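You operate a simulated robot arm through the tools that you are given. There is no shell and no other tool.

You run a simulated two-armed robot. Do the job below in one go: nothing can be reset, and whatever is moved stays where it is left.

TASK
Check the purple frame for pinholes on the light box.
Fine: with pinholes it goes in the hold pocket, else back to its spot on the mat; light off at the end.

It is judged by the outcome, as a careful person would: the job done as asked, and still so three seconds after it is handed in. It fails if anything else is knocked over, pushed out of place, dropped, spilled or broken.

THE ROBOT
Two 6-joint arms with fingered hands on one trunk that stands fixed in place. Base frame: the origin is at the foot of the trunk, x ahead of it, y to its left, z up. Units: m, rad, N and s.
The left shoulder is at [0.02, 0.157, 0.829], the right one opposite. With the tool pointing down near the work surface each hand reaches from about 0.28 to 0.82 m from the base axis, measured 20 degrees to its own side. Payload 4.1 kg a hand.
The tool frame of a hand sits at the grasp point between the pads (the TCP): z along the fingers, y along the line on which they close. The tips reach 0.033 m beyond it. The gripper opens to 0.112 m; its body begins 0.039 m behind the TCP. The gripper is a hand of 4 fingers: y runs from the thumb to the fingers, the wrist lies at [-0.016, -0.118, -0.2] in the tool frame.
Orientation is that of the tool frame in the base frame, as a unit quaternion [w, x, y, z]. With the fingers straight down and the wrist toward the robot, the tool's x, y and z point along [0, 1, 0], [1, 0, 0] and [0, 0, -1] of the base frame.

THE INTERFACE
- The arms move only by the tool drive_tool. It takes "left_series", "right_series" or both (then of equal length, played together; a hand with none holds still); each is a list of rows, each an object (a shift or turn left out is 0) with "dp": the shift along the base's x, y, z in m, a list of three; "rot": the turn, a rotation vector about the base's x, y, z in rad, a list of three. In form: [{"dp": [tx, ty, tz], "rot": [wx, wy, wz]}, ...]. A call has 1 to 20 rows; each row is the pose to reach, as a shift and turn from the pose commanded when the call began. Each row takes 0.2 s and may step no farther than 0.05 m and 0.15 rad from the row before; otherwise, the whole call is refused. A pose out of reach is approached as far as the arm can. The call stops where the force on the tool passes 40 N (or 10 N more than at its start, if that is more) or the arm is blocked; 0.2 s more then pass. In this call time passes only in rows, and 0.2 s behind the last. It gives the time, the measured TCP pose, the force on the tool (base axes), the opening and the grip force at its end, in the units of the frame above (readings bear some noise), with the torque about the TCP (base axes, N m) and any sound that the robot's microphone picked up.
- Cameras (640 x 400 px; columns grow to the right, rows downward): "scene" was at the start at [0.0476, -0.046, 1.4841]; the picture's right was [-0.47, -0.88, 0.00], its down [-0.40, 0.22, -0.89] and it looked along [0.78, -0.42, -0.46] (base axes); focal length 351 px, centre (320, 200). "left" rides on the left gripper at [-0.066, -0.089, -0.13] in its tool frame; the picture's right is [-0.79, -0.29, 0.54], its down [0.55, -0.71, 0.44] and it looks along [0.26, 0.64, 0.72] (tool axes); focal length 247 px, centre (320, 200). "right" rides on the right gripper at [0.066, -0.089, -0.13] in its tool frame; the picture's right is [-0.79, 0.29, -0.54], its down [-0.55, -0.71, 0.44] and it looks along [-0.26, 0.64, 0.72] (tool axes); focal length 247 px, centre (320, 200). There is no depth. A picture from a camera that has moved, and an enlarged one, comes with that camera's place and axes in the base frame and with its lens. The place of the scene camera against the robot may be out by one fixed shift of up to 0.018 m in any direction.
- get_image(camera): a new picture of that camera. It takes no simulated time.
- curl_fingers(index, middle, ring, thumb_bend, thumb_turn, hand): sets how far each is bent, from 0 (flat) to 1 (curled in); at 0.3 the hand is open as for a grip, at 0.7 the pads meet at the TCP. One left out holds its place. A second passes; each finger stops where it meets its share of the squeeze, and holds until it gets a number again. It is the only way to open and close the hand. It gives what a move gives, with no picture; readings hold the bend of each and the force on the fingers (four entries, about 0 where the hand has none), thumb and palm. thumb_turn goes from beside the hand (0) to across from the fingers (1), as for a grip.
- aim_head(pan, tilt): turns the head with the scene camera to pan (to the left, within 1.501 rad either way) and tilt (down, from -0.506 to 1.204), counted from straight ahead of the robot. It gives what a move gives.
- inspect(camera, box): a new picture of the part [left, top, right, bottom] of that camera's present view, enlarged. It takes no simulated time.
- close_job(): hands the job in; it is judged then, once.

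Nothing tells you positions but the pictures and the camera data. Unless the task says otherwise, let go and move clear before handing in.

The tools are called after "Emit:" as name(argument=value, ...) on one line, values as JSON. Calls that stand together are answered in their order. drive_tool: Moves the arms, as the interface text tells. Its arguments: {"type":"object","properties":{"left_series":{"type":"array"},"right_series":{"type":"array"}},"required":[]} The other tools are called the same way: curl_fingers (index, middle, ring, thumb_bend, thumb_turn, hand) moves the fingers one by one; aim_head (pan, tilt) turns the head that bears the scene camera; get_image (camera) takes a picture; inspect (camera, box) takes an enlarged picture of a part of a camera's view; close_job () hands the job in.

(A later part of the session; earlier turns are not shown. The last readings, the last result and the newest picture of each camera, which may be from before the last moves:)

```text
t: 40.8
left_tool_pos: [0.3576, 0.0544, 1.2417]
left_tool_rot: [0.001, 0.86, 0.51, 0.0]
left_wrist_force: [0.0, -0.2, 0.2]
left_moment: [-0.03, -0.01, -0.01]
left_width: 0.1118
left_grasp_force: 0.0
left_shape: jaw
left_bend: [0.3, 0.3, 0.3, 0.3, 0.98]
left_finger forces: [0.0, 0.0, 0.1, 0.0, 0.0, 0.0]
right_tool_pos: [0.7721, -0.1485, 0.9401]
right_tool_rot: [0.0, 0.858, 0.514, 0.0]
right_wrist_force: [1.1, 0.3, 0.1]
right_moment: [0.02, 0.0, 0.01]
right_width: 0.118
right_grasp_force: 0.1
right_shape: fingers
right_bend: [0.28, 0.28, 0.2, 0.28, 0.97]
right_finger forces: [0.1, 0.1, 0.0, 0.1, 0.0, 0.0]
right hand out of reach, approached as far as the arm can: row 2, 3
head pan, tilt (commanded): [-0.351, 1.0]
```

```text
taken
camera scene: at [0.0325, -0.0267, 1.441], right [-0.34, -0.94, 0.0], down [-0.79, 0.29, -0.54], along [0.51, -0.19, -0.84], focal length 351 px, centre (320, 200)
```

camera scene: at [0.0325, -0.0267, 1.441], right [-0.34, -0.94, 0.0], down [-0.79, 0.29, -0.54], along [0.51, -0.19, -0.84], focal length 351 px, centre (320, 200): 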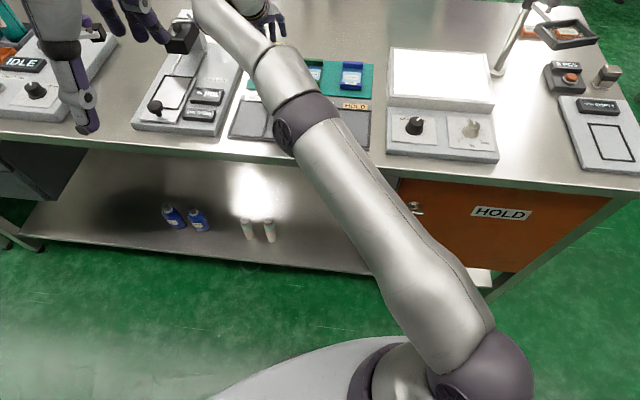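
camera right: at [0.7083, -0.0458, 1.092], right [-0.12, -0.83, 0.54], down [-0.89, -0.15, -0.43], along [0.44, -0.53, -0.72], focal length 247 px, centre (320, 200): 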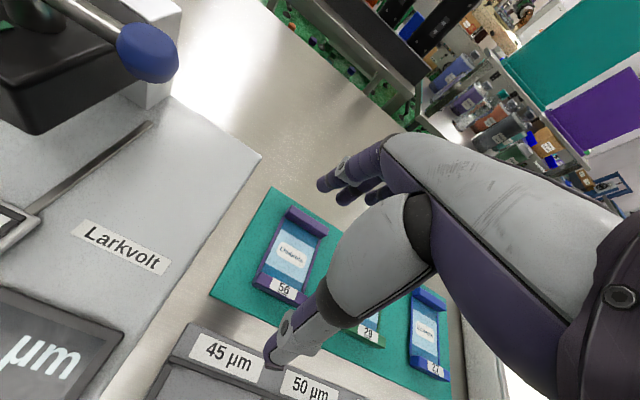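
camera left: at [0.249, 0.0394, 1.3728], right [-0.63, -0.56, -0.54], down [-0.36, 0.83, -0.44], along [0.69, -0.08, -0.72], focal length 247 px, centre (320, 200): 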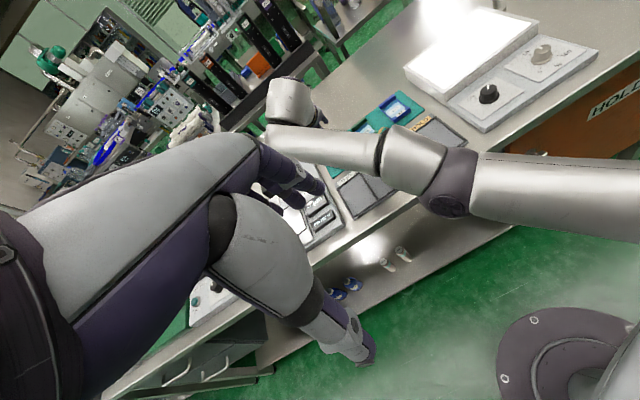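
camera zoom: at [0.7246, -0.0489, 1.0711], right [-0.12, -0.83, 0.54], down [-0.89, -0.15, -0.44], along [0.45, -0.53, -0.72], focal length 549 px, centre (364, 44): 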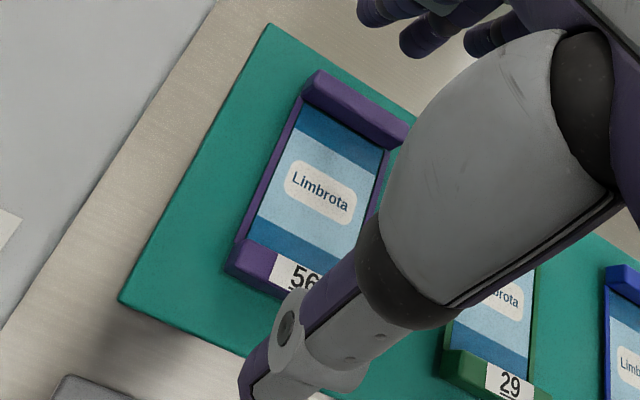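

The position is blocked by a joint limit in this wrist posture, not by plain distance. I'll back off up and toward the robot, then swing the hand yaw to the other side to get the other wrist posture, and retry.

Emit:
drive_tool(right_series=[{"dp": [-0.027, 0.006, 0.03]}, {"dp": [-0.054, 0.012, 0.065]}, {"dp": [-0.081, 0.018, 0.1]}, {"dp": [-0.108, 0.024, 0.135]}, {"dp": [-0.136, 0.031, 0.16]}])

Emit:
drive_tool(right_series=[{"rot": [0, 0, 0.1]}, {"rot": [0, 0, 0.2]}, {"rot": [0, 0, 0.3]}, {"rot": [0, 0, 0.4]}, {"rot": [0, 0, 0.5]}, {"rot": [0, 0, 0.6]}, {"rot": [0, 0, 0.7]}])

Emit:
aim_head(pan=-0.4, tilt=0.7)

Emit:
get_image(camera="scene")

```text
t: 42.0
left_tool_pos: [0.3568, 0.0548, 1.2412]
left_tool_rot: [0.0, 0.86, 0.51, 0.0]
left_wrist_force: [0.3, 0.2, -0.1]
left_moment: [0.01, 0.02, -0.02]
left_width: 0.1118
left_grasp_force: 0.0
left_shape: jaw
left_bend: [0.3, 0.3, 0.3, 0.3, 0.98]
left_finger forces: [0.0, 0.0, 0.0, 0.1, 0.0, 0.1]
right_tool_pos: [0.6731, -0.1079, 1.124]
right_tool_rot: [-0.001, 0.857, 0.515, -0.001]
right_wrist_force: [0.1, 0.0, -0.5]
right_moment: [0.03, 0.05, 0.0]
right_width: 0.118
right_grasp_force: 0.1
right_shape: fingers
right_bend: [0.28, 0.28, 0.2, 0.28, 0.97]
right_finger forces: [0.0, 0.1, 0.0, 0.0, 0.1, 0.1]
right hand out of reach, approached as far as the arm can: row 1, 2, 3, 4, 5
head pan, tilt (commanded): [-0.351, 1.0]
```

```text
t: 43.6
left_tool_pos: [0.358, 0.0542, 1.2413]
left_tool_rot: [0.0, 0.86, 0.51, -0.001]
left_wrist_force: [0.0, -1.2, 1.0]
left_moment: [0.0, 0.0, 0.0]
left_width: 0.1118
left_grasp_force: 0.1
left_shape: jaw
left_bend: [0.3, 0.3, 0.3, 0.3, 0.98]
left_finger forces: [0.1, 0.0, 0.0, 0.0, 0.0, 0.1]
right_tool_pos: [0.6838, -0.1054, 1.1312]
right_tool_rot: [0.0, 0.628, 0.778, -0.002]
right_wrist_force: [0.5, 0.4, 1.0]
right_moment: [-0.03, 0.02, -0.02]
right_width: 0.1178
right_grasp_force: 0.1
right_shape: fingers
right_bend: [0.28, 0.28, 0.2, 0.28, 0.97]
right_finger forces: [0.1, 0.0, 0.1, 0.0, 0.1, 0.0]
right hand out of reach, approached as far as the arm can: row 1, 2, 3, 4, 5, 6, 7
head pan, tilt (commanded): [-0.351, 1.0]
```

```text
t: 44.4
left_tool_pos: [0.3586, 0.0536, 1.2431]
left_tool_rot: [0.0, 0.861, 0.509, 0.0]
left_wrist_force: [-0.5, 0.5, -0.1]
left_moment: [-0.02, -0.01, -0.01]
left_width: 0.1114
left_grasp_force: 0.0
left_shape: jaw
left_bend: [0.3, 0.3, 0.3, 0.3, 0.98]
left_finger forces: [0.0, 0.0, 0.1, 0.0, 0.1, 0.1]
right_tool_pos: [0.6841, -0.1065, 1.131]
right_tool_rot: [-0.001, 0.63, 0.777, -0.002]
right_wrist_force: [0.9, 0.0, 0.2]
right_moment: [0.0, 0.01, 0.0]
right_width: 0.1179
right_grasp_force: 0.1
right_shape: fingers
right_bend: [0.28, 0.28, 0.2, 0.28, 0.97]
right_finger forces: [0.0, 0.0, 0.1, 0.0, 0.0, 0.1]
head pan, tilt (commanded): [-0.4, 0.7]
```

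```text
taken
camera scene: at [0.0453, -0.0358, 1.4643], right [-0.39, -0.92, 0.0], down [-0.59, 0.25, -0.76], along [0.7, -0.3, -0.64], focal length 351 px, centre (320, 200)
```

scene: 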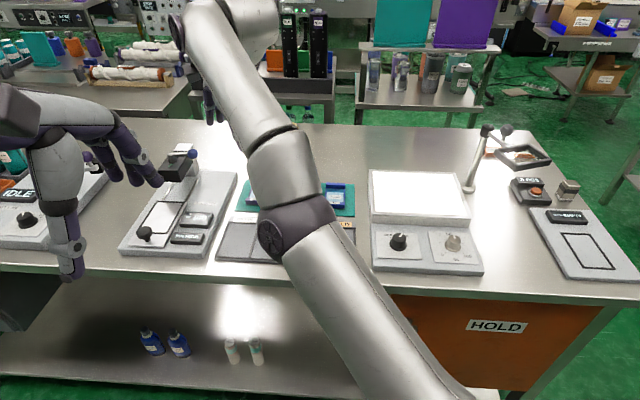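

The arm has got stuck fully straightened at the elbow: the commanded point is nearer but it stays at the boundary. I'll move the command sideways and inward, back toward the light-box side, so the elbow bends again.

Emit:
drive_tool(right_series=[{"dp": [-0.025, -0.036, 0]}, {"dp": [-0.05, -0.072, 0]}, {"dp": [-0.075, -0.108, 0]}, {"dp": [-0.1, -0.144, 0]}, {"dp": [-0.12, -0.18, 0]}, {"dp": [-0.14, -0.22, 0]}])

Emit:
get_image(camera="scene")

```text
t: 45.8
left_tool_pos: [0.3586, 0.0548, 1.2419]
left_tool_rot: [0.0, 0.86, 0.51, -0.001]
left_wrist_force: [0.9, 0.1, -0.3]
left_moment: [-0.04, 0.07, -0.01]
left_width: 0.1117
left_grasp_force: 0.0
left_shape: jaw
left_bend: [0.3, 0.3, 0.3, 0.3, 0.98]
left_finger forces: [0.0, 0.0, 0.0, 0.1, 0.0, 0.0]
right_tool_pos: [0.5416, -0.3278, 1.1305]
right_tool_rot: [0.0, 0.629, 0.777, 0.001]
right_wrist_force: [0.2, 0.1, -1.4]
right_moment: [-0.02, -0.01, 0.01]
right_width: 0.1178
right_grasp_force: 0.0
right_shape: fingers
right_bend: [0.28, 0.28, 0.2, 0.28, 0.97]
right_finger forces: [0.0, 0.0, 0.0, 0.0, 0.0, 0.0]
right hand out of reach, approached as far as the arm can: row 1, 2, 3
head pan, tilt (commanded): [-0.4, 0.7]
```

```text
taken
camera scene: at [0.0456, -0.0354, 1.4644], right [-0.39, -0.92, 0.0], down [-0.59, 0.25, -0.76], along [0.7, -0.3, -0.64], focal length 351 px, centre (320, 200)
```

scene: 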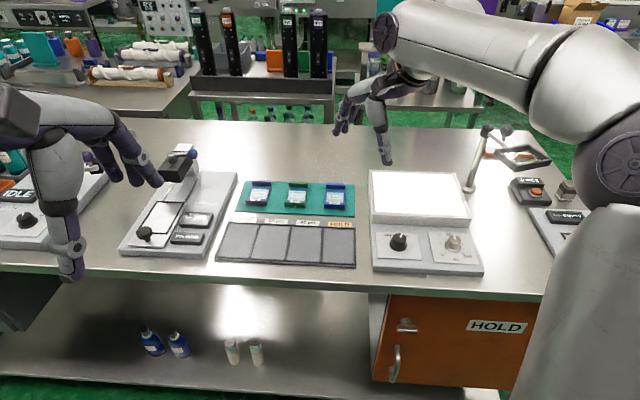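

The arm is back in its original elbow-up posture, with the hand free. I'll turn the hand back to the frame's yaw here and check that the posture holds.

Emit:
drive_tool(right_series=[{"dp": [0.01, 0.02, 0], "rot": [0, 0, -0.1]}, {"dp": [0.02, 0.04, 0], "rot": [0, 0, -0.2]}, {"dp": [0.03, 0.06, 0], "rot": [0, 0, -0.3]}, {"dp": [0.04, 0.08, 0], "rot": [0, 0, -0.4]}, {"dp": [0.05, 0.1, 0], "rot": [0, 0, -0.5]}, {"dp": [0.06, 0.12, -0.01], "rot": [0, 0, -0.6]}, {"dp": [0.07, 0.14, -0.02], "rot": [0, 0, -0.67]}])

Emit:
get_image(camera="scene")

```text
t: 47.4
left_tool_pos: [0.3578, 0.0532, 1.2421]
left_tool_rot: [0.0, 0.86, 0.511, 0.0]
left_wrist_force: [0.1, -0.6, -0.1]
left_moment: [0.03, 0.0, 0.0]
left_width: 0.1119
left_grasp_force: 0.2
left_shape: jaw
left_bend: [0.3, 0.3, 0.3, 0.3, 0.98]
left_finger forces: [0.0, 0.0, 0.0, 0.0, 0.1, 0.1]
right_tool_pos: [0.6145, -0.1862, 1.1104]
right_tool_rot: [-0.001, 0.85, 0.527, 0.001]
right_wrist_force: [0.3, -0.7, 0.6]
right_moment: [0.02, -0.02, 0.01]
right_width: 0.1177
right_grasp_force: 0.0
right_shape: fingers
right_bend: [0.28, 0.28, 0.2, 0.28, 0.97]
right_finger forces: [0.1, 0.0, 0.1, 0.1, 0.0, 0.0]
head pan, tilt (commanded): [-0.4, 0.7]
```

```text
taken
camera scene: at [0.0451, -0.0362, 1.4644], right [-0.39, -0.92, 0.0], down [-0.59, 0.25, -0.77], along [0.7, -0.3, -0.64], focal length 351 px, centre (320, 200)
```

scene: 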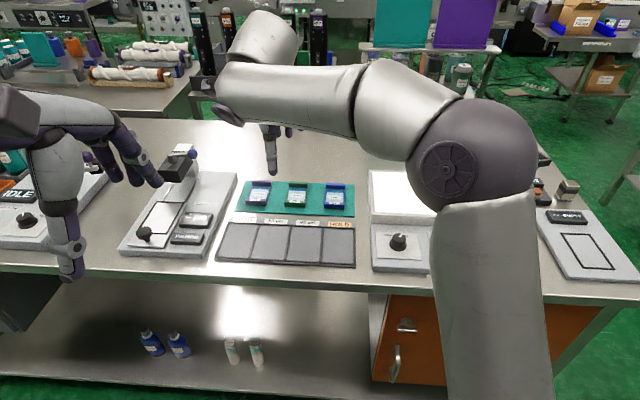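

Everything is back in good order at the right yaw (-26°). At the frame I'm near the reach limit, so I'll bias the grip 10 mm (fingers wider, thumb tighter), keeping the arm clear of full stretch. I'll approach low and check.

Emit:
curl_fingers(hand="right", index=0.2, middle=0.2, ring=0.15, thumb_bend=0.33)

Emit:
drive_tool(right_series=[{"dp": [0.02, 0.005, -0.035]}, {"dp": [0.045, 0.01, -0.07]}, {"dp": [0.07, 0.015, -0.105]}, {"dp": [0.095, 0.02, -0.135]}, {"dp": [0.12, 0.025, -0.15]}, {"dp": [0.14, 0.028, -0.163]}])

Emit:
get_image(camera="scene")

Emit:
inspect(camera="right", box=[200, 120, 420, 370])

```text
t: 48.4
left_tool_pos: [0.3576, 0.0535, 1.2425]
left_tool_rot: [-0.001, 0.86, 0.51, 0.0]
left_wrist_force: [-0.4, 0.2, -0.6]
left_moment: [0.01, 0.03, -0.03]
left_width: 0.1114
left_grasp_force: 0.2
left_shape: jaw
left_bend: [0.3, 0.3, 0.3, 0.3, 0.98]
left_finger forces: [0.1, 0.1, 0.1, 0.1, 0.0, 0.0]
right_tool_pos: [0.6153, -0.1866, 1.1114]
right_tool_rot: [-0.001, 0.85, 0.527, 0.0]
right_wrist_force: [-0.2, -0.8, 0.5]
right_moment: [-0.02, 0.01, 0.01]
right_width: 0.1259
right_grasp_force: 0.1
right_shape: fingers
right_bend: [0.2, 0.2, 0.15, 0.33, 0.98]
right_finger forces: [0.0, 0.0, 0.0, 0.0, 0.0, 0.1]
head pan, tilt (commanded): [-0.4, 0.7]
```

```text
t: 49.8
left_tool_pos: [0.3588, 0.0544, 1.2419]
left_tool_rot: [0.001, 0.86, 0.51, 0.0]
left_wrist_force: [0.0, 0.3, 0.2]
left_moment: [-0.01, -0.06, -0.01]
left_width: 0.1118
left_grasp_force: 0.0
left_shape: jaw
left_bend: [0.3, 0.3, 0.3, 0.3, 0.98]
left_finger forces: [0.0, 0.1, 0.1, 0.0, 0.1, 0.0]
right_tool_pos: [0.7543, -0.1589, 0.9476]
right_tool_rot: [0.001, 0.85, 0.527, 0.0]
right_wrist_force: [-1.2, 0.3, -0.3]
right_moment: [0.06, 0.0, -0.01]
right_width: 0.126
right_grasp_force: 0.0
right_shape: fingers
right_bend: [0.2, 0.2, 0.15, 0.33, 0.98]
right_finger forces: [0.1, 0.0, 0.0, 0.1, 0.0, 0.1]
head pan, tilt (commanded): [-0.4, 0.7]
```

```text
taken
camera scene: at [0.0449, -0.036, 1.4644], right [-0.39, -0.92, 0.0], down [-0.59, 0.25, -0.77], along [0.7, -0.3, -0.64], focal length 351 px, centre (320, 200)
```

scene: 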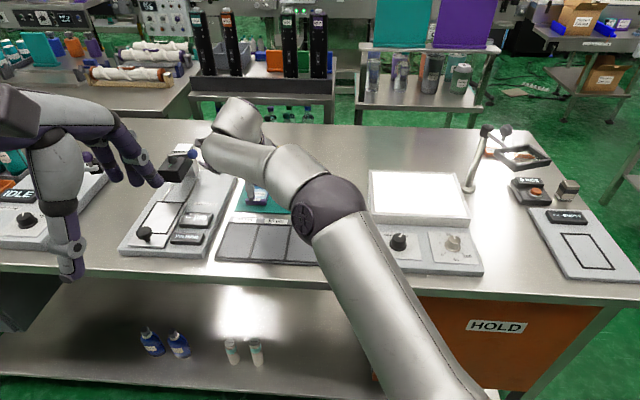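

```text
1.60 times, centred on (310, 245) of right
camera zoom: at [0.704, -0.0605, 1.0795], right [-0.1, -0.84, 0.54], down [-0.88, -0.18, -0.44], along [0.46, -0.52, -0.72], focal length 395 px, centre (336, 128)
```

zoom: 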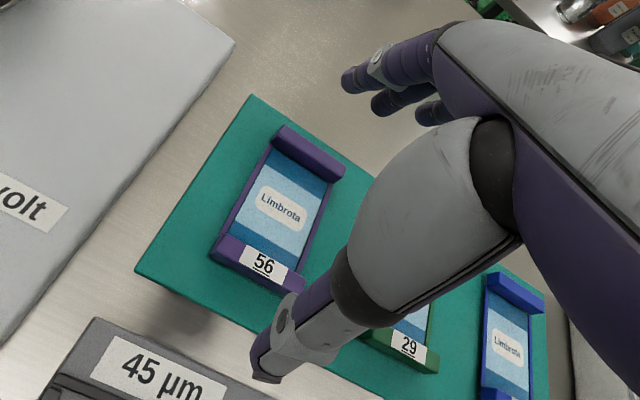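

No reach warnings this time. I'll zoom on the frame once more from here to fix the final offset.

Emit:
inspect(camera="right", box=[255, 185, 345, 315])

```text
3.08 times, centred on (300, 250) of right
camera zoom: at [0.704, -0.0605, 1.0795], right [-0.1, -0.84, 0.54], down [-0.88, -0.18, -0.44], along [0.46, -0.52, -0.72], focal length 760 px, centre (382, 46)
```

zoom: 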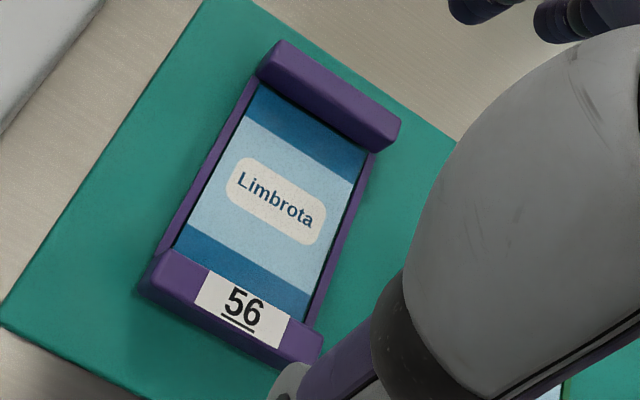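

In the tool frame the frame is centred at (+6, +19) mm and parallel to the hand within about 1°. I'll shift to put it where I want it and descend carefully to just above the mat.

Emit:
drive_tool(right_series=[{"dp": [0.006, 0.002, -0.01]}, {"dp": [0.0122, 0.0038, -0.018]}, {"dp": [0.0122, 0.0038, -0.03]}, {"dp": [0.0122, 0.0038, -0.042]}])

Emit:
inspect(camera="right", box=[220, 140, 420, 360])

Emit:
inspect(camera="scene", box=[180, 120, 320, 260])

Emit:
get_image(camera="left")

```text
t: 50.8
left_tool_pos: [0.3576, 0.0538, 1.2422]
left_tool_rot: [0.0, 0.861, 0.509, 0.0]
left_wrist_force: [-1.0, 0.3, 0.6]
left_moment: [0.01, 0.04, -0.02]
left_width: 0.1116
left_grasp_force: 0.0
left_shape: jaw
left_bend: [0.3, 0.3, 0.3, 0.3, 0.98]
left_finger forces: [0.0, 0.0, 0.1, 0.1, 0.0, 0.1]
right_tool_pos: [0.7671, -0.1545, 0.9072]
right_tool_rot: [0.0, 0.85, 0.527, 0.0]
right_wrist_force: [-0.1, 0.3, 0.6]
right_moment: [-0.01, -0.02, -0.01]
right_width: 0.126
right_grasp_force: 0.1
right_shape: fingers
right_bend: [0.2, 0.2, 0.15, 0.33, 0.98]
right_finger forces: [0.1, 0.0, 0.0, 0.1, 0.0, 0.1]
head pan, tilt (commanded): [-0.4, 0.7]
```

```text
1.82 times, centred on (320, 250) of right
camera zoom: at [0.7165, -0.0557, 1.0374], right [-0.1, -0.84, 0.54], down [-0.88, -0.18, -0.44], along [0.46, -0.52, -0.72], focal length 449 px, centre (320, 109)
```

zoom: 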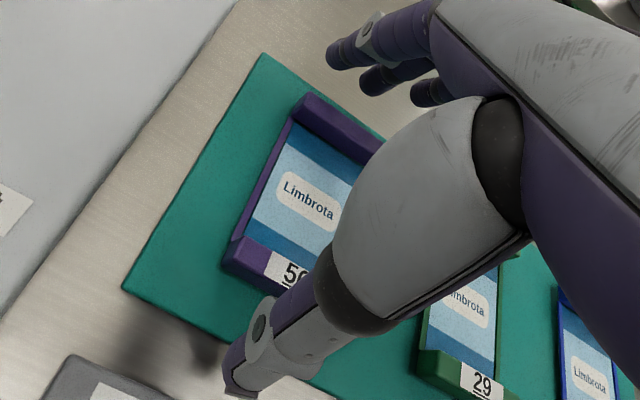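

```text
2.86 times, centred on (250, 190) of scene
camera zoom: at [0.0453, -0.0358, 1.4644], right [-0.39, -0.92, 0.0], down [-0.59, 0.25, -0.77], along [0.7, -0.3, -0.64], focal length 1003 px, centre (520, 229)
```

zoom: 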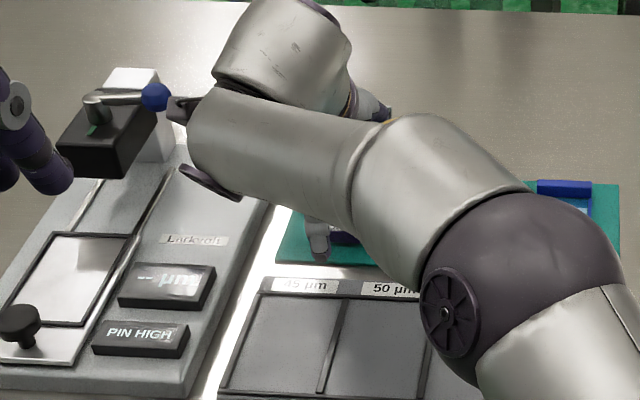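

```text
taken
camera left: at [0.2489, 0.0394, 1.3728], right [-0.63, -0.56, -0.54], down [-0.36, 0.83, -0.44], along [0.69, -0.08, -0.72], focal length 247 px, centre (320, 200)
```

left: 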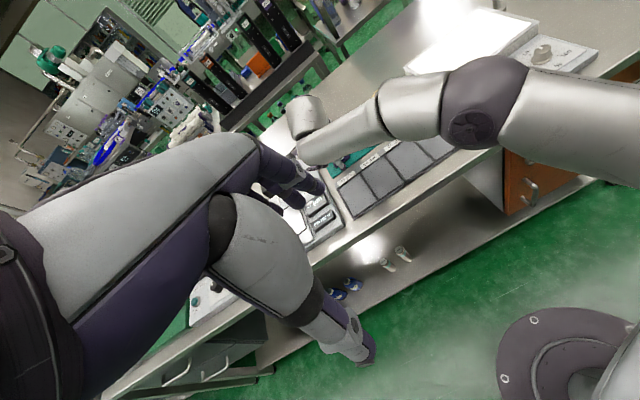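

The hand is straddling the frame with no contact. I'll go down another 12 mm so the tips sit just above the mat.

Emit:
drive_tool(right_series=[{"dp": [0, 0, -0.006]}, {"dp": [0, 0, -0.012]}])

Emit:
curl_fingers(hand="right", index=0.27, middle=0.27, thumb_bend=0.4)

Emit:
get_image(camera="right")

Emit:
inspect(camera="right", box=[220, 140, 420, 370])

```text
t: 51.4
left_tool_pos: [0.357, 0.055, 1.2418]
left_tool_rot: [-0.001, 0.86, 0.51, 0.0]
left_wrist_force: [-0.3, -0.2, -1.1]
left_moment: [0.03, 0.03, -0.02]
left_width: 0.1116
left_grasp_force: 0.1
left_shape: jaw
left_bend: [0.3, 0.3, 0.3, 0.3, 0.98]
left_finger forces: [0.0, 0.0, 0.0, 0.0, 0.0, 0.1]
right_tool_pos: [0.7657, -0.1538, 0.8933]
right_tool_rot: [0.0, 0.85, 0.527, 0.0]
right_wrist_force: [-0.2, -0.5, 0.0]
right_moment: [0.04, -0.03, 0.02]
right_width: 0.1262
right_grasp_force: 0.0
right_shape: fingers
right_bend: [0.2, 0.2, 0.15, 0.33, 0.98]
right_finger forces: [0.0, 0.1, 0.0, 0.0, 0.0, 0.1]
head pan, tilt (commanded): [-0.4, 0.7]
```

```text
t: 52.4
left_tool_pos: [0.357, 0.0549, 1.242]
left_tool_rot: [0.0, 0.861, 0.509, 0.0]
left_wrist_force: [-0.1, 0.1, 0.2]
left_moment: [0.03, 0.02, 0.0]
left_width: 0.1119
left_grasp_force: 0.1
left_shape: jaw
left_bend: [0.3, 0.3, 0.3, 0.3, 0.98]
left_finger forces: [0.1, 0.1, 0.0, 0.1, 0.0, 0.0]
right_tool_pos: [0.7669, -0.154, 0.8942]
right_tool_rot: [0.0, 0.85, 0.526, 0.0]
right_wrist_force: [-1.6, 0.7, 4.6]
right_moment: [-0.05, 0.04, -0.03]
right_width: 0.1121
right_grasp_force: 2.8
right_shape: fingers
right_bend: [0.27, 0.26, 0.15, 0.36, 0.98]
right_finger forces: [0.5, 1.9, 0.0, 0.1, 3.8, 0.0]
head pan, tilt (commanded): [-0.4, 0.7]
```

```text
taken
camera right: at [0.7159, -0.0552, 1.0248], right [-0.1, -0.84, 0.54], down [-0.88, -0.18, -0.44], along [0.46, -0.52, -0.72], focal length 247 px, centre (320, 200)
```

right: 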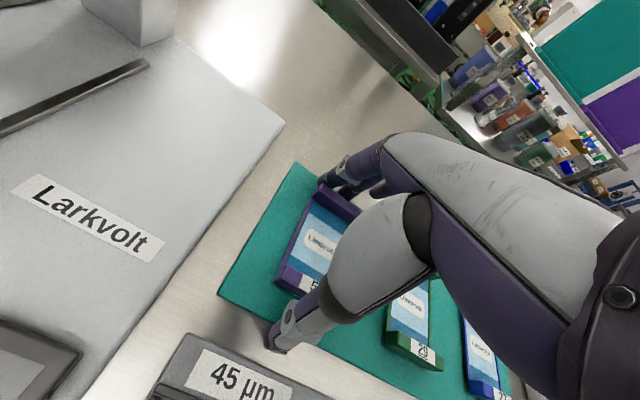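

```text
1.74 times, centred on (320, 255) of right
camera zoom: at [0.7159, -0.0552, 1.0248], right [-0.1, -0.84, 0.54], down [-0.88, -0.18, -0.44], along [0.46, -0.52, -0.72], focal length 430 px, centre (320, 104)
```

zoom: 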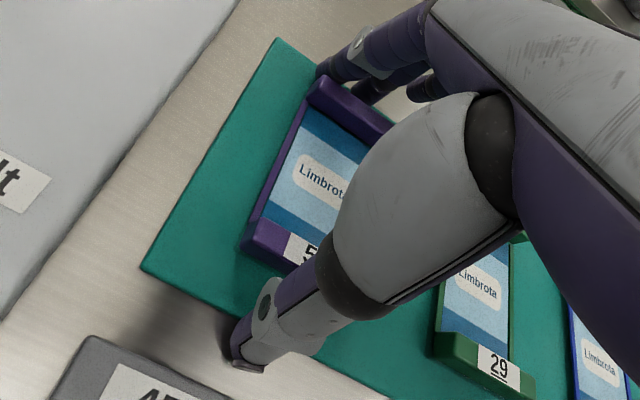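

The light contact is mostly vertical, so the tips are touching the mat. I'll raise by 6 mm and then continue closing.

Emit:
drive_tool(right_series=[{"dp": [0, 0, 0.006]}])

Emit:
curl_fingers(hand="right", index=0.28, middle=0.28, thumb_bend=0.42)

Emit:
inspect(camera="right", box=[220, 140, 420, 370])

```text
t: 52.8
left_tool_pos: [0.3582, 0.0547, 1.2415]
left_tool_rot: [0.0, 0.861, 0.509, 0.0]
left_wrist_force: [-0.1, -0.2, -1.1]
left_moment: [0.04, 0.0, -0.05]
left_width: 0.1118
left_grasp_force: 0.1
left_shape: jaw
left_bend: [0.3, 0.3, 0.3, 0.3, 0.98]
left_finger forces: [0.1, 0.0, 0.0, 0.0, 0.0, 0.1]
right_tool_pos: [0.7675, -0.1546, 0.899]
right_tool_rot: [-0.001, 0.85, 0.527, -0.001]
right_wrist_force: [-0.8, 0.0, 0.1]
right_moment: [0.01, -0.01, -0.02]
right_width: 0.1051
right_grasp_force: 0.1
right_shape: fingers
right_bend: [0.27, 0.27, 0.15, 0.4, 0.99]
right_finger forces: [0.0, 0.0, 0.1, 0.1, 0.0, 0.0]
head pan, tilt (commanded): [-0.4, 0.7]
```

```text
t: 53.8
left_tool_pos: [0.3577, 0.0543, 1.2424]
left_tool_rot: [0.0, 0.86, 0.51, 0.0]
left_wrist_force: [-0.8, -0.2, -0.6]
left_moment: [0.0, 0.01, 0.0]
left_width: 0.1118
left_grasp_force: 0.1
left_shape: jaw
left_bend: [0.3, 0.3, 0.3, 0.3, 0.98]
left_finger forces: [0.1, 0.0, 0.0, 0.0, 0.0, 0.1]
right_tool_pos: [0.7671, -0.1544, 0.8995]
right_tool_rot: [0.0, 0.85, 0.527, 0.0]
right_wrist_force: [-0.1, 0.3, 0.2]
right_moment: [-0.01, -0.01, 0.0]
right_width: 0.1006
right_grasp_force: 0.1
right_shape: fingers
right_bend: [0.28, 0.28, 0.15, 0.42, 0.99]
right_finger forces: [0.1, 0.0, 0.1, 0.1, 0.0, 0.0]
head pan, tilt (commanded): [-0.4, 0.7]
```

```text
1.74 times, centred on (320, 255) of right
camera zoom: at [0.7159, -0.0557, 1.0307], right [-0.1, -0.84, 0.54], down [-0.88, -0.18, -0.44], along [0.46, -0.52, -0.72], focal length 430 px, centre (320, 104)
```

zoom: 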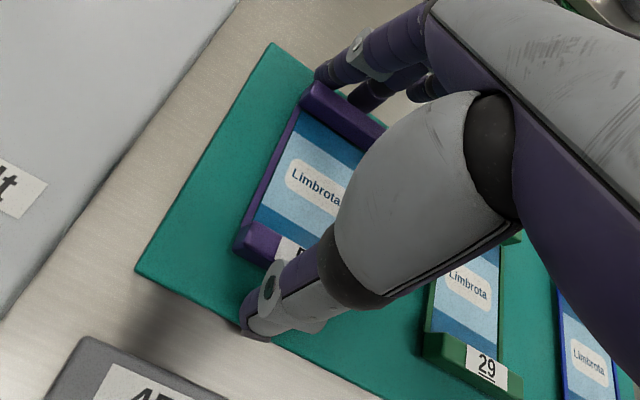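

Now free, with the thumb in front of the front bar and index/middle behind the rear bar. I'll close gently to contact.

Emit:
curl_fingers(hand="right", index=0.33, middle=0.33, thumb_bend=0.47)

Emit:
inspect(camera="right", box=[220, 140, 420, 370])

```text
t: 54.8
left_tool_pos: [0.3573, 0.054, 1.2431]
left_tool_rot: [0.0, 0.86, 0.51, 0.0]
left_wrist_force: [0.9, 0.7, -0.2]
left_moment: [0.01, -0.03, 0.02]
left_width: 0.1117
left_grasp_force: 0.1
left_shape: jaw
left_bend: [0.3, 0.3, 0.3, 0.3, 0.98]
left_finger forces: [0.1, 0.0, 0.0, 0.0, 0.1, 0.1]
right_tool_pos: [0.7659, -0.1548, 0.9001]
right_tool_rot: [0.0, 0.85, 0.527, 0.0]
right_wrist_force: [1.4, -0.2, 1.1]
right_moment: [-0.06, -0.11, -0.05]
right_width: 0.0923
right_grasp_force: 3.2
right_shape: fingers
right_bend: [0.3, 0.32, 0.15, 0.45, 0.99]
right_finger forces: [2.6, 0.7, 0.0, 0.0, 2.3, 0.1]
head pan, tilt (commanded): [-0.4, 0.7]
```

```text
1.74 times, centred on (320, 255) of right
camera zoom: at [0.716, -0.0557, 1.0308], right [-0.1, -0.84, 0.54], down [-0.88, -0.18, -0.44], along [0.46, -0.52, -0.72], focal length 430 px, centre (320, 104)
```

zoom: 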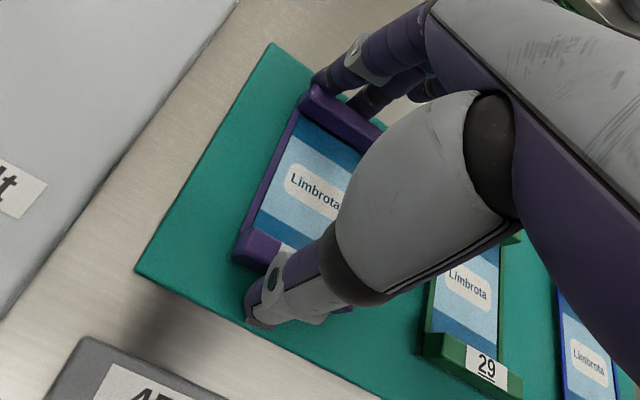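

All three digits touch the bars. I'll firm up to a moderate balanced grip, then do a small test lift.

Emit:
curl_fingers(hand="right", index=0.36, middle=0.38, thumb_bend=0.55)

Emit:
drive_tool(right_series=[{"dp": [0, 0, 0.006]}, {"dp": [0, 0, 0.012]}])

Emit:
inspect(camera="right", box=[220, 140, 420, 370])

```text
t: 55.8
left_tool_pos: [0.3577, 0.0542, 1.2423]
left_tool_rot: [0.0, 0.86, 0.51, 0.0]
left_wrist_force: [-0.3, -0.2, -0.5]
left_moment: [0.0, -0.03, -0.01]
left_width: 0.1119
left_grasp_force: 0.1
left_shape: jaw
left_bend: [0.3, 0.3, 0.3, 0.3, 0.98]
left_finger forces: [0.0, 0.0, 0.0, 0.0, 0.0, 0.0]
right_tool_pos: [0.7649, -0.154, 0.8998]
right_tool_rot: [0.001, 0.85, 0.527, -0.001]
right_wrist_force: [1.9, 0.1, 3.3]
right_moment: [-0.12, -0.17, -0.03]
right_width: 0.0904
right_grasp_force: 9.2
right_shape: fingers
right_bend: [0.31, 0.34, 0.15, 0.47, 1.0]
right_finger forces: [5.6, 4.2, 0.0, 0.1, 9.0, 0.0]
head pan, tilt (commanded): [-0.4, 0.7]
```

```text
t: 56.4
left_tool_pos: [0.3584, 0.0544, 1.2423]
left_tool_rot: [-0.001, 0.86, 0.51, -0.001]
left_wrist_force: [-0.1, 1.2, -0.5]
left_moment: [-0.03, 0.02, 0.0]
left_width: 0.1117
left_grasp_force: 0.0
left_shape: jaw
left_bend: [0.3, 0.3, 0.3, 0.3, 0.98]
left_finger forces: [0.0, 0.0, 0.0, 0.0, 0.0, 0.0]
right_tool_pos: [0.7664, -0.1539, 0.9109]
right_tool_rot: [-0.001, 0.85, 0.527, 0.0]
right_wrist_force: [0.4, -0.4, -0.1]
right_moment: [0.02, -0.01, -0.03]
right_width: 0.0904
right_grasp_force: 9.3
right_shape: fingers
right_bend: [0.31, 0.34, 0.15, 0.47, 1.0]
right_finger forces: [4.7, 4.1, 0.1, 0.0, 9.1, 0.0]
head pan, tilt (commanded): [-0.4, 0.7]
```

```text
1.74 times, centred on (320, 255) of right
camera zoom: at [0.7157, -0.0551, 1.0426], right [-0.09, -0.84, 0.54], down [-0.88, -0.18, -0.43], along [0.46, -0.52, -0.72], focal length 430 px, centre (320, 104)
```

zoom: 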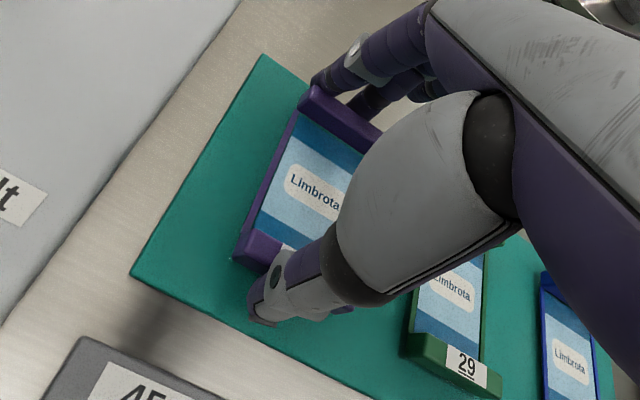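

The frame is lifted and steady in the grip. I'll lift a bit more, retreat toward the robot and carry it over to the light box, turning the yaw slightly negative to stay away from the wrist singularity.

Emit:
drive_tool(right_series=[{"dp": [-0.003, 0, 0.015]}, {"dp": [-0.02, 0, 0.028]}, {"dp": [-0.045, -0.002, 0.045]}, {"dp": [-0.075, -0.01, 0.07]}, {"dp": [-0.1, -0.03, 0.095], "rot": [0, 0, -0.03]}, {"dp": [-0.115, -0.065, 0.11], "rot": [0, 0, -0.07]}])

Emit:
get_image(camera="scene")

Emit:
get_image(camera="right")

```text
t: 57.8
left_tool_pos: [0.3593, 0.0535, 1.2416]
left_tool_rot: [0.001, 0.861, 0.509, 0.0]
left_wrist_force: [0.6, 0.0, -0.2]
left_moment: [-0.02, 0.01, -0.03]
left_width: 0.1114
left_grasp_force: 0.1
left_shape: jaw
left_bend: [0.3, 0.3, 0.3, 0.3, 0.98]
left_finger forces: [0.0, 0.1, 0.0, 0.0, 0.0, 0.1]
right_tool_pos: [0.6514, -0.217, 1.0232]
right_tool_rot: [0.0, 0.868, 0.497, 0.0]
right_wrist_force: [0.0, 0.6, -0.7]
right_moment: [0.0, 0.04, 0.02]
right_width: 0.09
right_grasp_force: 8.8
right_shape: fingers
right_bend: [0.31, 0.34, 0.15, 0.48, 1.0]
right_finger forces: [4.6, 4.2, 0.0, 0.0, 8.9, 0.0]
head pan, tilt (commanded): [-0.4, 0.7]
```

```text
taken
camera scene: at [0.0457, -0.0355, 1.4644], right [-0.39, -0.92, 0.0], down [-0.59, 0.25, -0.76], along [0.7, -0.3, -0.64], focal length 351 px, centre (320, 200)
```

scene: 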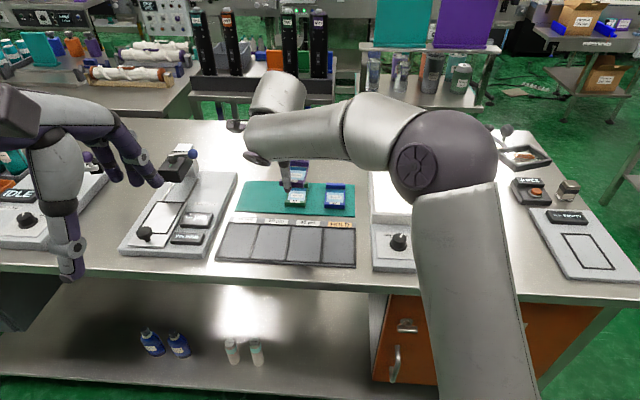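

```text
taken
camera right: at [0.6085, -0.1158, 1.1535], right [-0.15, -0.83, 0.54], down [-0.89, -0.12, -0.43], along [0.42, -0.55, -0.72], focal length 247 px, centre (320, 200)
```

right: 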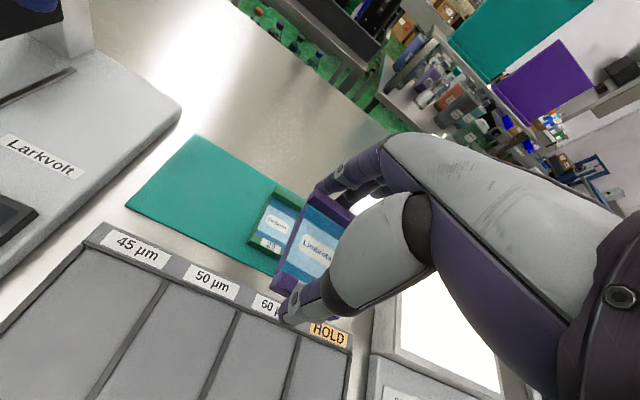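

The frame is riding well. I'll continue across to above the lit screen at the same height.

Emit:
drive_tool(right_series=[{"dp": [-0.009, -0.032, 0], "rot": [0, 0, -0.03]}, {"dp": [-0.018, -0.064, 0], "rot": [0, 0, -0.06]}, {"dp": [-0.027, -0.096, 0], "rot": [0, 0, -0.09]}, {"dp": [-0.036, -0.128, 0], "rot": [0, 0, -0.12]}, {"dp": [-0.045, -0.16, 0], "rot": [0, 0, -0.15]}, {"dp": [-0.055, -0.192, 0], "rot": [0, 0, -0.18]}, {"dp": [-0.064, -0.224, 0], "rot": [0, 0, -0.21]}, {"dp": [-0.073, -0.256, 0], "rot": [0, 0, -0.235]}])

Emit:
aim_head(pan=-0.7, tilt=0.7)

Emit:
get_image(camera="scene")

Emit:
get_image(camera="right")

```text
t: 59.6
left_tool_pos: [0.3573, 0.0554, 1.2425]
left_tool_rot: [0.001, 0.861, 0.509, 0.0]
left_wrist_force: [0.5, 0.1, -0.1]
left_moment: [0.0, 0.07, 0.03]
left_width: 0.1115
left_grasp_force: 0.1
left_shape: jaw
left_bend: [0.3, 0.3, 0.3, 0.3, 0.98]
left_finger forces: [0.1, 0.1, 0.0, 0.0, 0.1, 0.1]
right_tool_pos: [0.5784, -0.477, 1.0222]
right_tool_rot: [0.001, 0.92, 0.392, 0.0]
right_wrist_force: [0.4, -0.2, -0.2]
right_moment: [-0.04, 0.03, 0.0]
right_width: 0.0904
right_grasp_force: 8.8
right_shape: fingers
right_bend: [0.31, 0.34, 0.15, 0.48, 1.0]
right_finger forces: [4.5, 4.1, 0.1, 0.0, 8.8, 0.0]
head pan, tilt (commanded): [-0.4, 0.7]
```

```text
t: 60.4
left_tool_pos: [0.3581, 0.055, 1.2411]
left_tool_rot: [0.0, 0.86, 0.51, 0.0]
left_wrist_force: [-0.5, -0.1, 0.1]
left_moment: [-0.05, -0.03, 0.03]
left_width: 0.1118
left_grasp_force: 0.0
left_shape: jaw
left_bend: [0.3, 0.3, 0.3, 0.3, 0.98]
left_finger forces: [0.0, 0.0, 0.0, 0.1, 0.0, 0.0]
right_tool_pos: [0.5784, -0.4768, 1.0213]
right_tool_rot: [0.0, 0.92, 0.392, 0.0]
right_wrist_force: [-0.1, 0.1, 0.4]
right_moment: [0.0, 0.01, -0.01]
right_width: 0.0906
right_grasp_force: 8.5
right_shape: fingers
right_bend: [0.31, 0.34, 0.15, 0.48, 1.0]
right_finger forces: [4.4, 4.0, 0.0, 0.0, 8.9, 0.0]
head pan, tilt (commanded): [-0.7, 0.7]
```

```text
taken
camera scene: at [0.0321, -0.0575, 1.4644], right [-0.64, -0.77, 0.0], down [-0.49, 0.41, -0.76], along [0.59, -0.49, -0.64], focal length 351 px, centre (320, 200)
```

scene: 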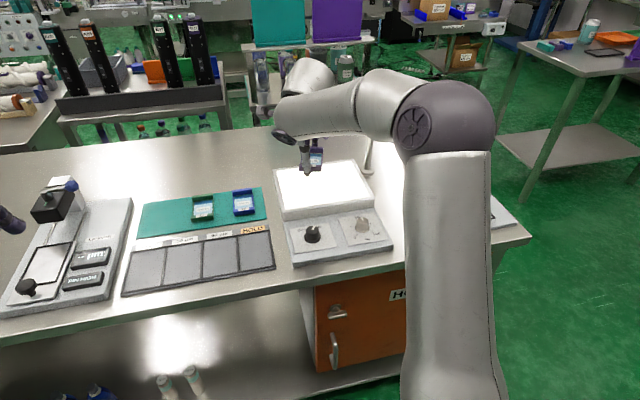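

```text
taken
camera right: at [0.56, -0.3662, 1.1521], right [-0.34, -0.77, 0.54], down [-0.9, 0.09, -0.44], along [0.29, -0.63, -0.72], focal length 247 px, centre (320, 200)
```

right: 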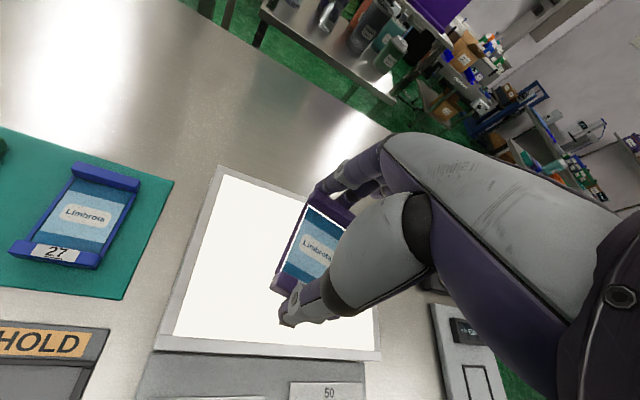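

The frame hangs over the screen, well within its borders. I'll lower it to just above the expected contact height.

Emit:
drive_tool(right_series=[{"dp": [0, 0, -0.03]}, {"dp": [0, 0, -0.055]}, {"dp": [0, 0, -0.068]}, {"dp": [0, 0, -0.075]}])

Emit:
inspect(camera="right", box=[220, 160, 380, 360])

Emit:
inspect(camera="scene", box=[260, 120, 400, 260])

```text
t: 61.4
left_tool_pos: [0.3563, 0.0532, 1.2417]
left_tool_rot: [0.0, 0.86, 0.51, 0.001]
left_wrist_force: [-1.7, 0.5, -0.1]
left_moment: [-0.03, -0.02, -0.01]
left_width: 0.1118
left_grasp_force: 0.1
left_shape: jaw
left_bend: [0.3, 0.3, 0.3, 0.3, 0.98]
left_finger forces: [0.0, 0.0, 0.0, 0.0, 0.0, 0.1]
right_tool_pos: [0.5775, -0.4755, 0.9468]
right_tool_rot: [0.001, 0.92, 0.392, 0.0]
right_wrist_force: [-0.9, -0.6, -0.1]
right_moment: [-0.02, -0.01, -0.02]
right_width: 0.0902
right_grasp_force: 8.1
right_shape: fingers
right_bend: [0.31, 0.34, 0.15, 0.48, 1.0]
right_finger forces: [4.5, 4.2, 0.0, 0.0, 8.7, 0.1]
head pan, tilt (commanded): [-0.7, 0.7]
```

```text
2.00 times, centred on (300, 260) of right
camera zoom: at [0.5597, -0.3661, 1.0772], right [-0.34, -0.77, 0.54], down [-0.9, 0.09, -0.44], along [0.29, -0.63, -0.72], focal length 494 px, centre (360, 80)
```

zoom: 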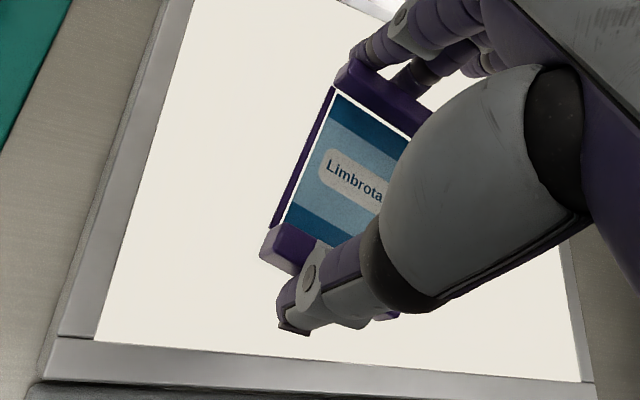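

```text
2.86 times, centred on (330, 190) of scene
camera zoom: at [0.032, -0.0575, 1.4644], right [-0.64, -0.76, 0.0], down [-0.49, 0.41, -0.77], along [0.59, -0.49, -0.64], focal length 1003 px, centre (291, 229)
```

zoom: 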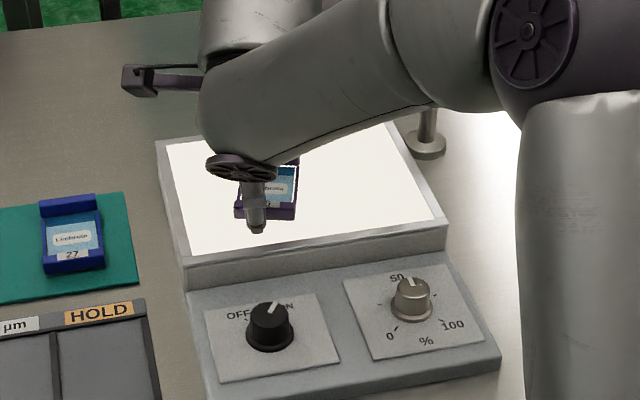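

No contact yet. I'll creep down a few millimetres at a time.

Emit:
drive_tool(right_series=[{"dp": [0, 0, -0.002]}, {"dp": [0, 0, -0.004]}])

```text
t: 62.0
left_tool_pos: [0.3581, 0.0532, 1.2421]
left_tool_rot: [0.0, 0.86, 0.511, 0.0]
left_wrist_force: [-0.6, 0.3, 0.4]
left_moment: [-0.05, 0.03, 0.01]
left_width: 0.1119
left_grasp_force: 0.1
left_shape: jaw
left_bend: [0.3, 0.3, 0.3, 0.3, 0.98]
left_finger forces: [0.1, 0.1, 0.0, 0.0, 0.0, 0.1]
right_tool_pos: [0.5781, -0.476, 0.9429]
right_tool_rot: [0.0, 0.92, 0.393, 0.0]
right_wrist_force: [-1.1, 0.0, -0.6]
right_moment: [0.03, 0.0, -0.02]
right_width: 0.0903
right_grasp_force: 8.8
right_shape: fingers
right_bend: [0.31, 0.34, 0.15, 0.48, 1.0]
right_finger forces: [4.4, 4.0, 0.0, 0.1, 8.9, 0.0]
head pan, tilt (commanded): [-0.7, 0.7]
```

Emit:
drive_tool(right_series=[{"dp": [0, 0, -0.002]}, {"dp": [0, 0, -0.004]}])

```text
t: 62.6
left_tool_pos: [0.3569, 0.054, 1.2427]
left_tool_rot: [0.0, 0.86, 0.51, 0.0]
left_wrist_force: [-0.4, 0.2, 0.9]
left_moment: [0.0, 0.01, 0.0]
left_width: 0.1113
left_grasp_force: 0.0
left_shape: jaw
left_bend: [0.3, 0.3, 0.3, 0.3, 0.98]
left_finger forces: [0.1, 0.0, 0.0, 0.1, 0.0, 0.0]
right_tool_pos: [0.5782, -0.476, 0.9402]
right_tool_rot: [0.0, 0.92, 0.392, 0.002]
right_wrist_force: [-1.5, 2.0, 8.5]
right_moment: [-0.08, -0.16, -0.03]
right_width: 0.0904
right_grasp_force: 9.7
right_shape: fingers
right_bend: [0.31, 0.34, 0.15, 0.47, 1.0]
right_finger forces: [5.0, 3.6, 0.0, 0.0, 10.5, 0.0]
head pan, tilt (commanded): [-0.7, 0.7]
```

The frame has touched the screen (8 N). I'll ease the press by a millimetre and release.

Emit:
drive_tool(right_series=[{"dp": [0, 0, 0.0015]}])

Emit:
curl_fingers(hand="right", index=0.26, middle=0.26, thumb_bend=0.4)

Emit:
curl_fingers(hand="right", index=0.2, middle=0.2, thumb_bend=0.34)

Emit:
inspect(camera="right", box=[220, 160, 380, 360])

```text
t: 63.0
left_tool_pos: [0.3568, 0.0543, 1.2415]
left_tool_rot: [0.0, 0.86, 0.51, -0.001]
left_wrist_force: [0.0, -0.5, -0.3]
left_moment: [0.0, -0.02, 0.01]
left_width: 0.1115
left_grasp_force: 0.0
left_shape: jaw
left_bend: [0.3, 0.3, 0.3, 0.3, 0.98]
left_finger forces: [0.1, 0.0, 0.0, 0.0, 0.0, 0.1]
right_tool_pos: [0.5796, -0.476, 0.9406]
right_tool_rot: [0.0, 0.92, 0.393, 0.001]
right_wrist_force: [0.5, -0.4, 6.8]
right_moment: [-0.16, -0.2, 0.0]
right_width: 0.0906
right_grasp_force: 9.3
right_shape: fingers
right_bend: [0.31, 0.34, 0.15, 0.48, 1.0]
right_finger forces: [5.4, 4.3, 0.0, 0.0, 9.4, 0.0]
head pan, tilt (commanded): [-0.7, 0.7]
```

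```text
t: 64.0
left_tool_pos: [0.3583, 0.055, 1.2414]
left_tool_rot: [0.0, 0.86, 0.51, 0.0]
left_wrist_force: [-0.8, -1.4, -0.1]
left_moment: [-0.03, 0.01, 0.02]
left_width: 0.1117
left_grasp_force: 0.1
left_shape: jaw
left_bend: [0.3, 0.3, 0.3, 0.3, 0.98]
left_finger forces: [0.0, 0.0, 0.1, 0.0, 0.0, 0.0]
right_tool_pos: [0.5792, -0.4777, 0.9402]
right_tool_rot: [-0.001, 0.92, 0.392, 0.0]
right_wrist_force: [-0.3, 0.3, -0.4]
right_moment: [-0.02, -0.01, -0.01]
right_width: 0.1058
right_grasp_force: 0.0
right_shape: fingers
right_bend: [0.26, 0.26, 0.15, 0.4, 0.99]
right_finger forces: [0.0, 0.0, 0.1, 0.0, 0.0, 0.0]
head pan, tilt (commanded): [-0.7, 0.7]
```

```text
t: 65.0
left_tool_pos: [0.3593, 0.0538, 1.2407]
left_tool_rot: [0.0, 0.86, 0.51, 0.0]
left_wrist_force: [-0.3, -0.8, 0.8]
left_moment: [-0.01, 0.06, 0.0]
left_width: 0.1116
left_grasp_force: 0.1
left_shape: jaw
left_bend: [0.3, 0.3, 0.3, 0.3, 0.98]
left_finger forces: [0.0, 0.1, 0.0, 0.1, 0.0, 0.0]
right_tool_pos: [0.5785, -0.4767, 0.9398]
right_tool_rot: [0.0, 0.92, 0.392, 0.0]
right_wrist_force: [-1.2, -0.6, 0.3]
right_moment: [0.0, 0.07, -0.02]
right_width: 0.1239
right_grasp_force: 0.1
right_shape: fingers
right_bend: [0.2, 0.2, 0.15, 0.34, 0.98]
right_finger forces: [0.0, 0.1, 0.0, 0.0, 0.0, 0.0]
head pan, tilt (commanded): [-0.7, 0.7]
```

```text
2.00 times, centred on (300, 260) of right
camera zoom: at [0.5603, -0.3669, 1.0713], right [-0.34, -0.77, 0.54], down [-0.9, 0.09, -0.44], along [0.29, -0.63, -0.72], focal length 494 px, centre (360, 80)
```

zoom: 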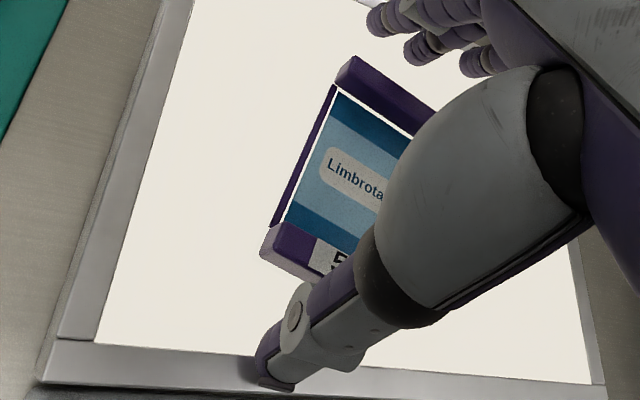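

The frame is released on the screen. I'll lift straight up and back a little to look at it from above.

Emit:
drive_tool(right_series=[{"dp": [0, 0, 0.02]}, {"dp": [0, 0, 0.05]}, {"dp": [-0.01, 0, 0.09]}, {"dp": [-0.03, 0, 0.12]}, {"dp": [-0.05, 0.0, 0.14]}])

Emit:
get_image(camera="right")

Emit:
get_image(camera="scene")

```text
t: 66.2
left_tool_pos: [0.358, 0.0555, 1.2424]
left_tool_rot: [0.0, 0.86, 0.51, 0.0]
left_wrist_force: [-0.1, -0.2, 0.4]
left_moment: [-0.01, -0.01, -0.03]
left_width: 0.1118
left_grasp_force: 0.0
left_shape: jaw
left_bend: [0.3, 0.3, 0.3, 0.3, 0.98]
left_finger forces: [0.1, 0.2, 0.1, 0.0, 0.1, 0.1]
right_tool_pos: [0.5274, -0.4779, 1.0818]
right_tool_rot: [0.001, 0.92, 0.392, 0.0]
right_wrist_force: [-0.5, -0.1, -0.2]
right_moment: [0.02, -0.02, 0.0]
right_width: 0.124
right_grasp_force: 0.0
right_shape: fingers
right_bend: [0.2, 0.2, 0.15, 0.34, 0.98]
right_finger forces: [0.1, 0.1, 0.0, 0.0, 0.1, 0.0]
head pan, tilt (commanded): [-0.7, 0.7]
```

```text
taken
camera right: at [0.5095, -0.3674, 1.2121], right [-0.34, -0.77, 0.54], down [-0.9, 0.09, -0.43], along [0.29, -0.63, -0.72], focal length 247 px, centre (320, 200)
```

right: 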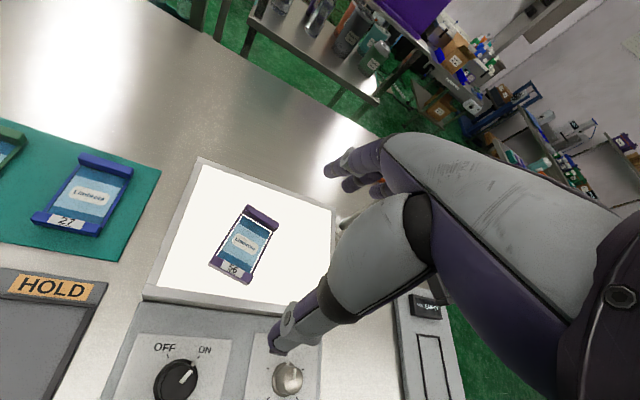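

```text
taken
camera scene: at [0.0325, -0.0576, 1.4644], right [-0.64, -0.77, 0.0], down [-0.49, 0.41, -0.76], along [0.58, -0.49, -0.64], focal length 351 px, centre (320, 200)
```

scene: 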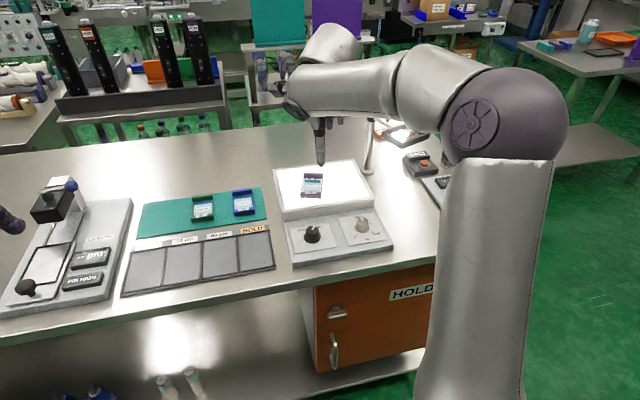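

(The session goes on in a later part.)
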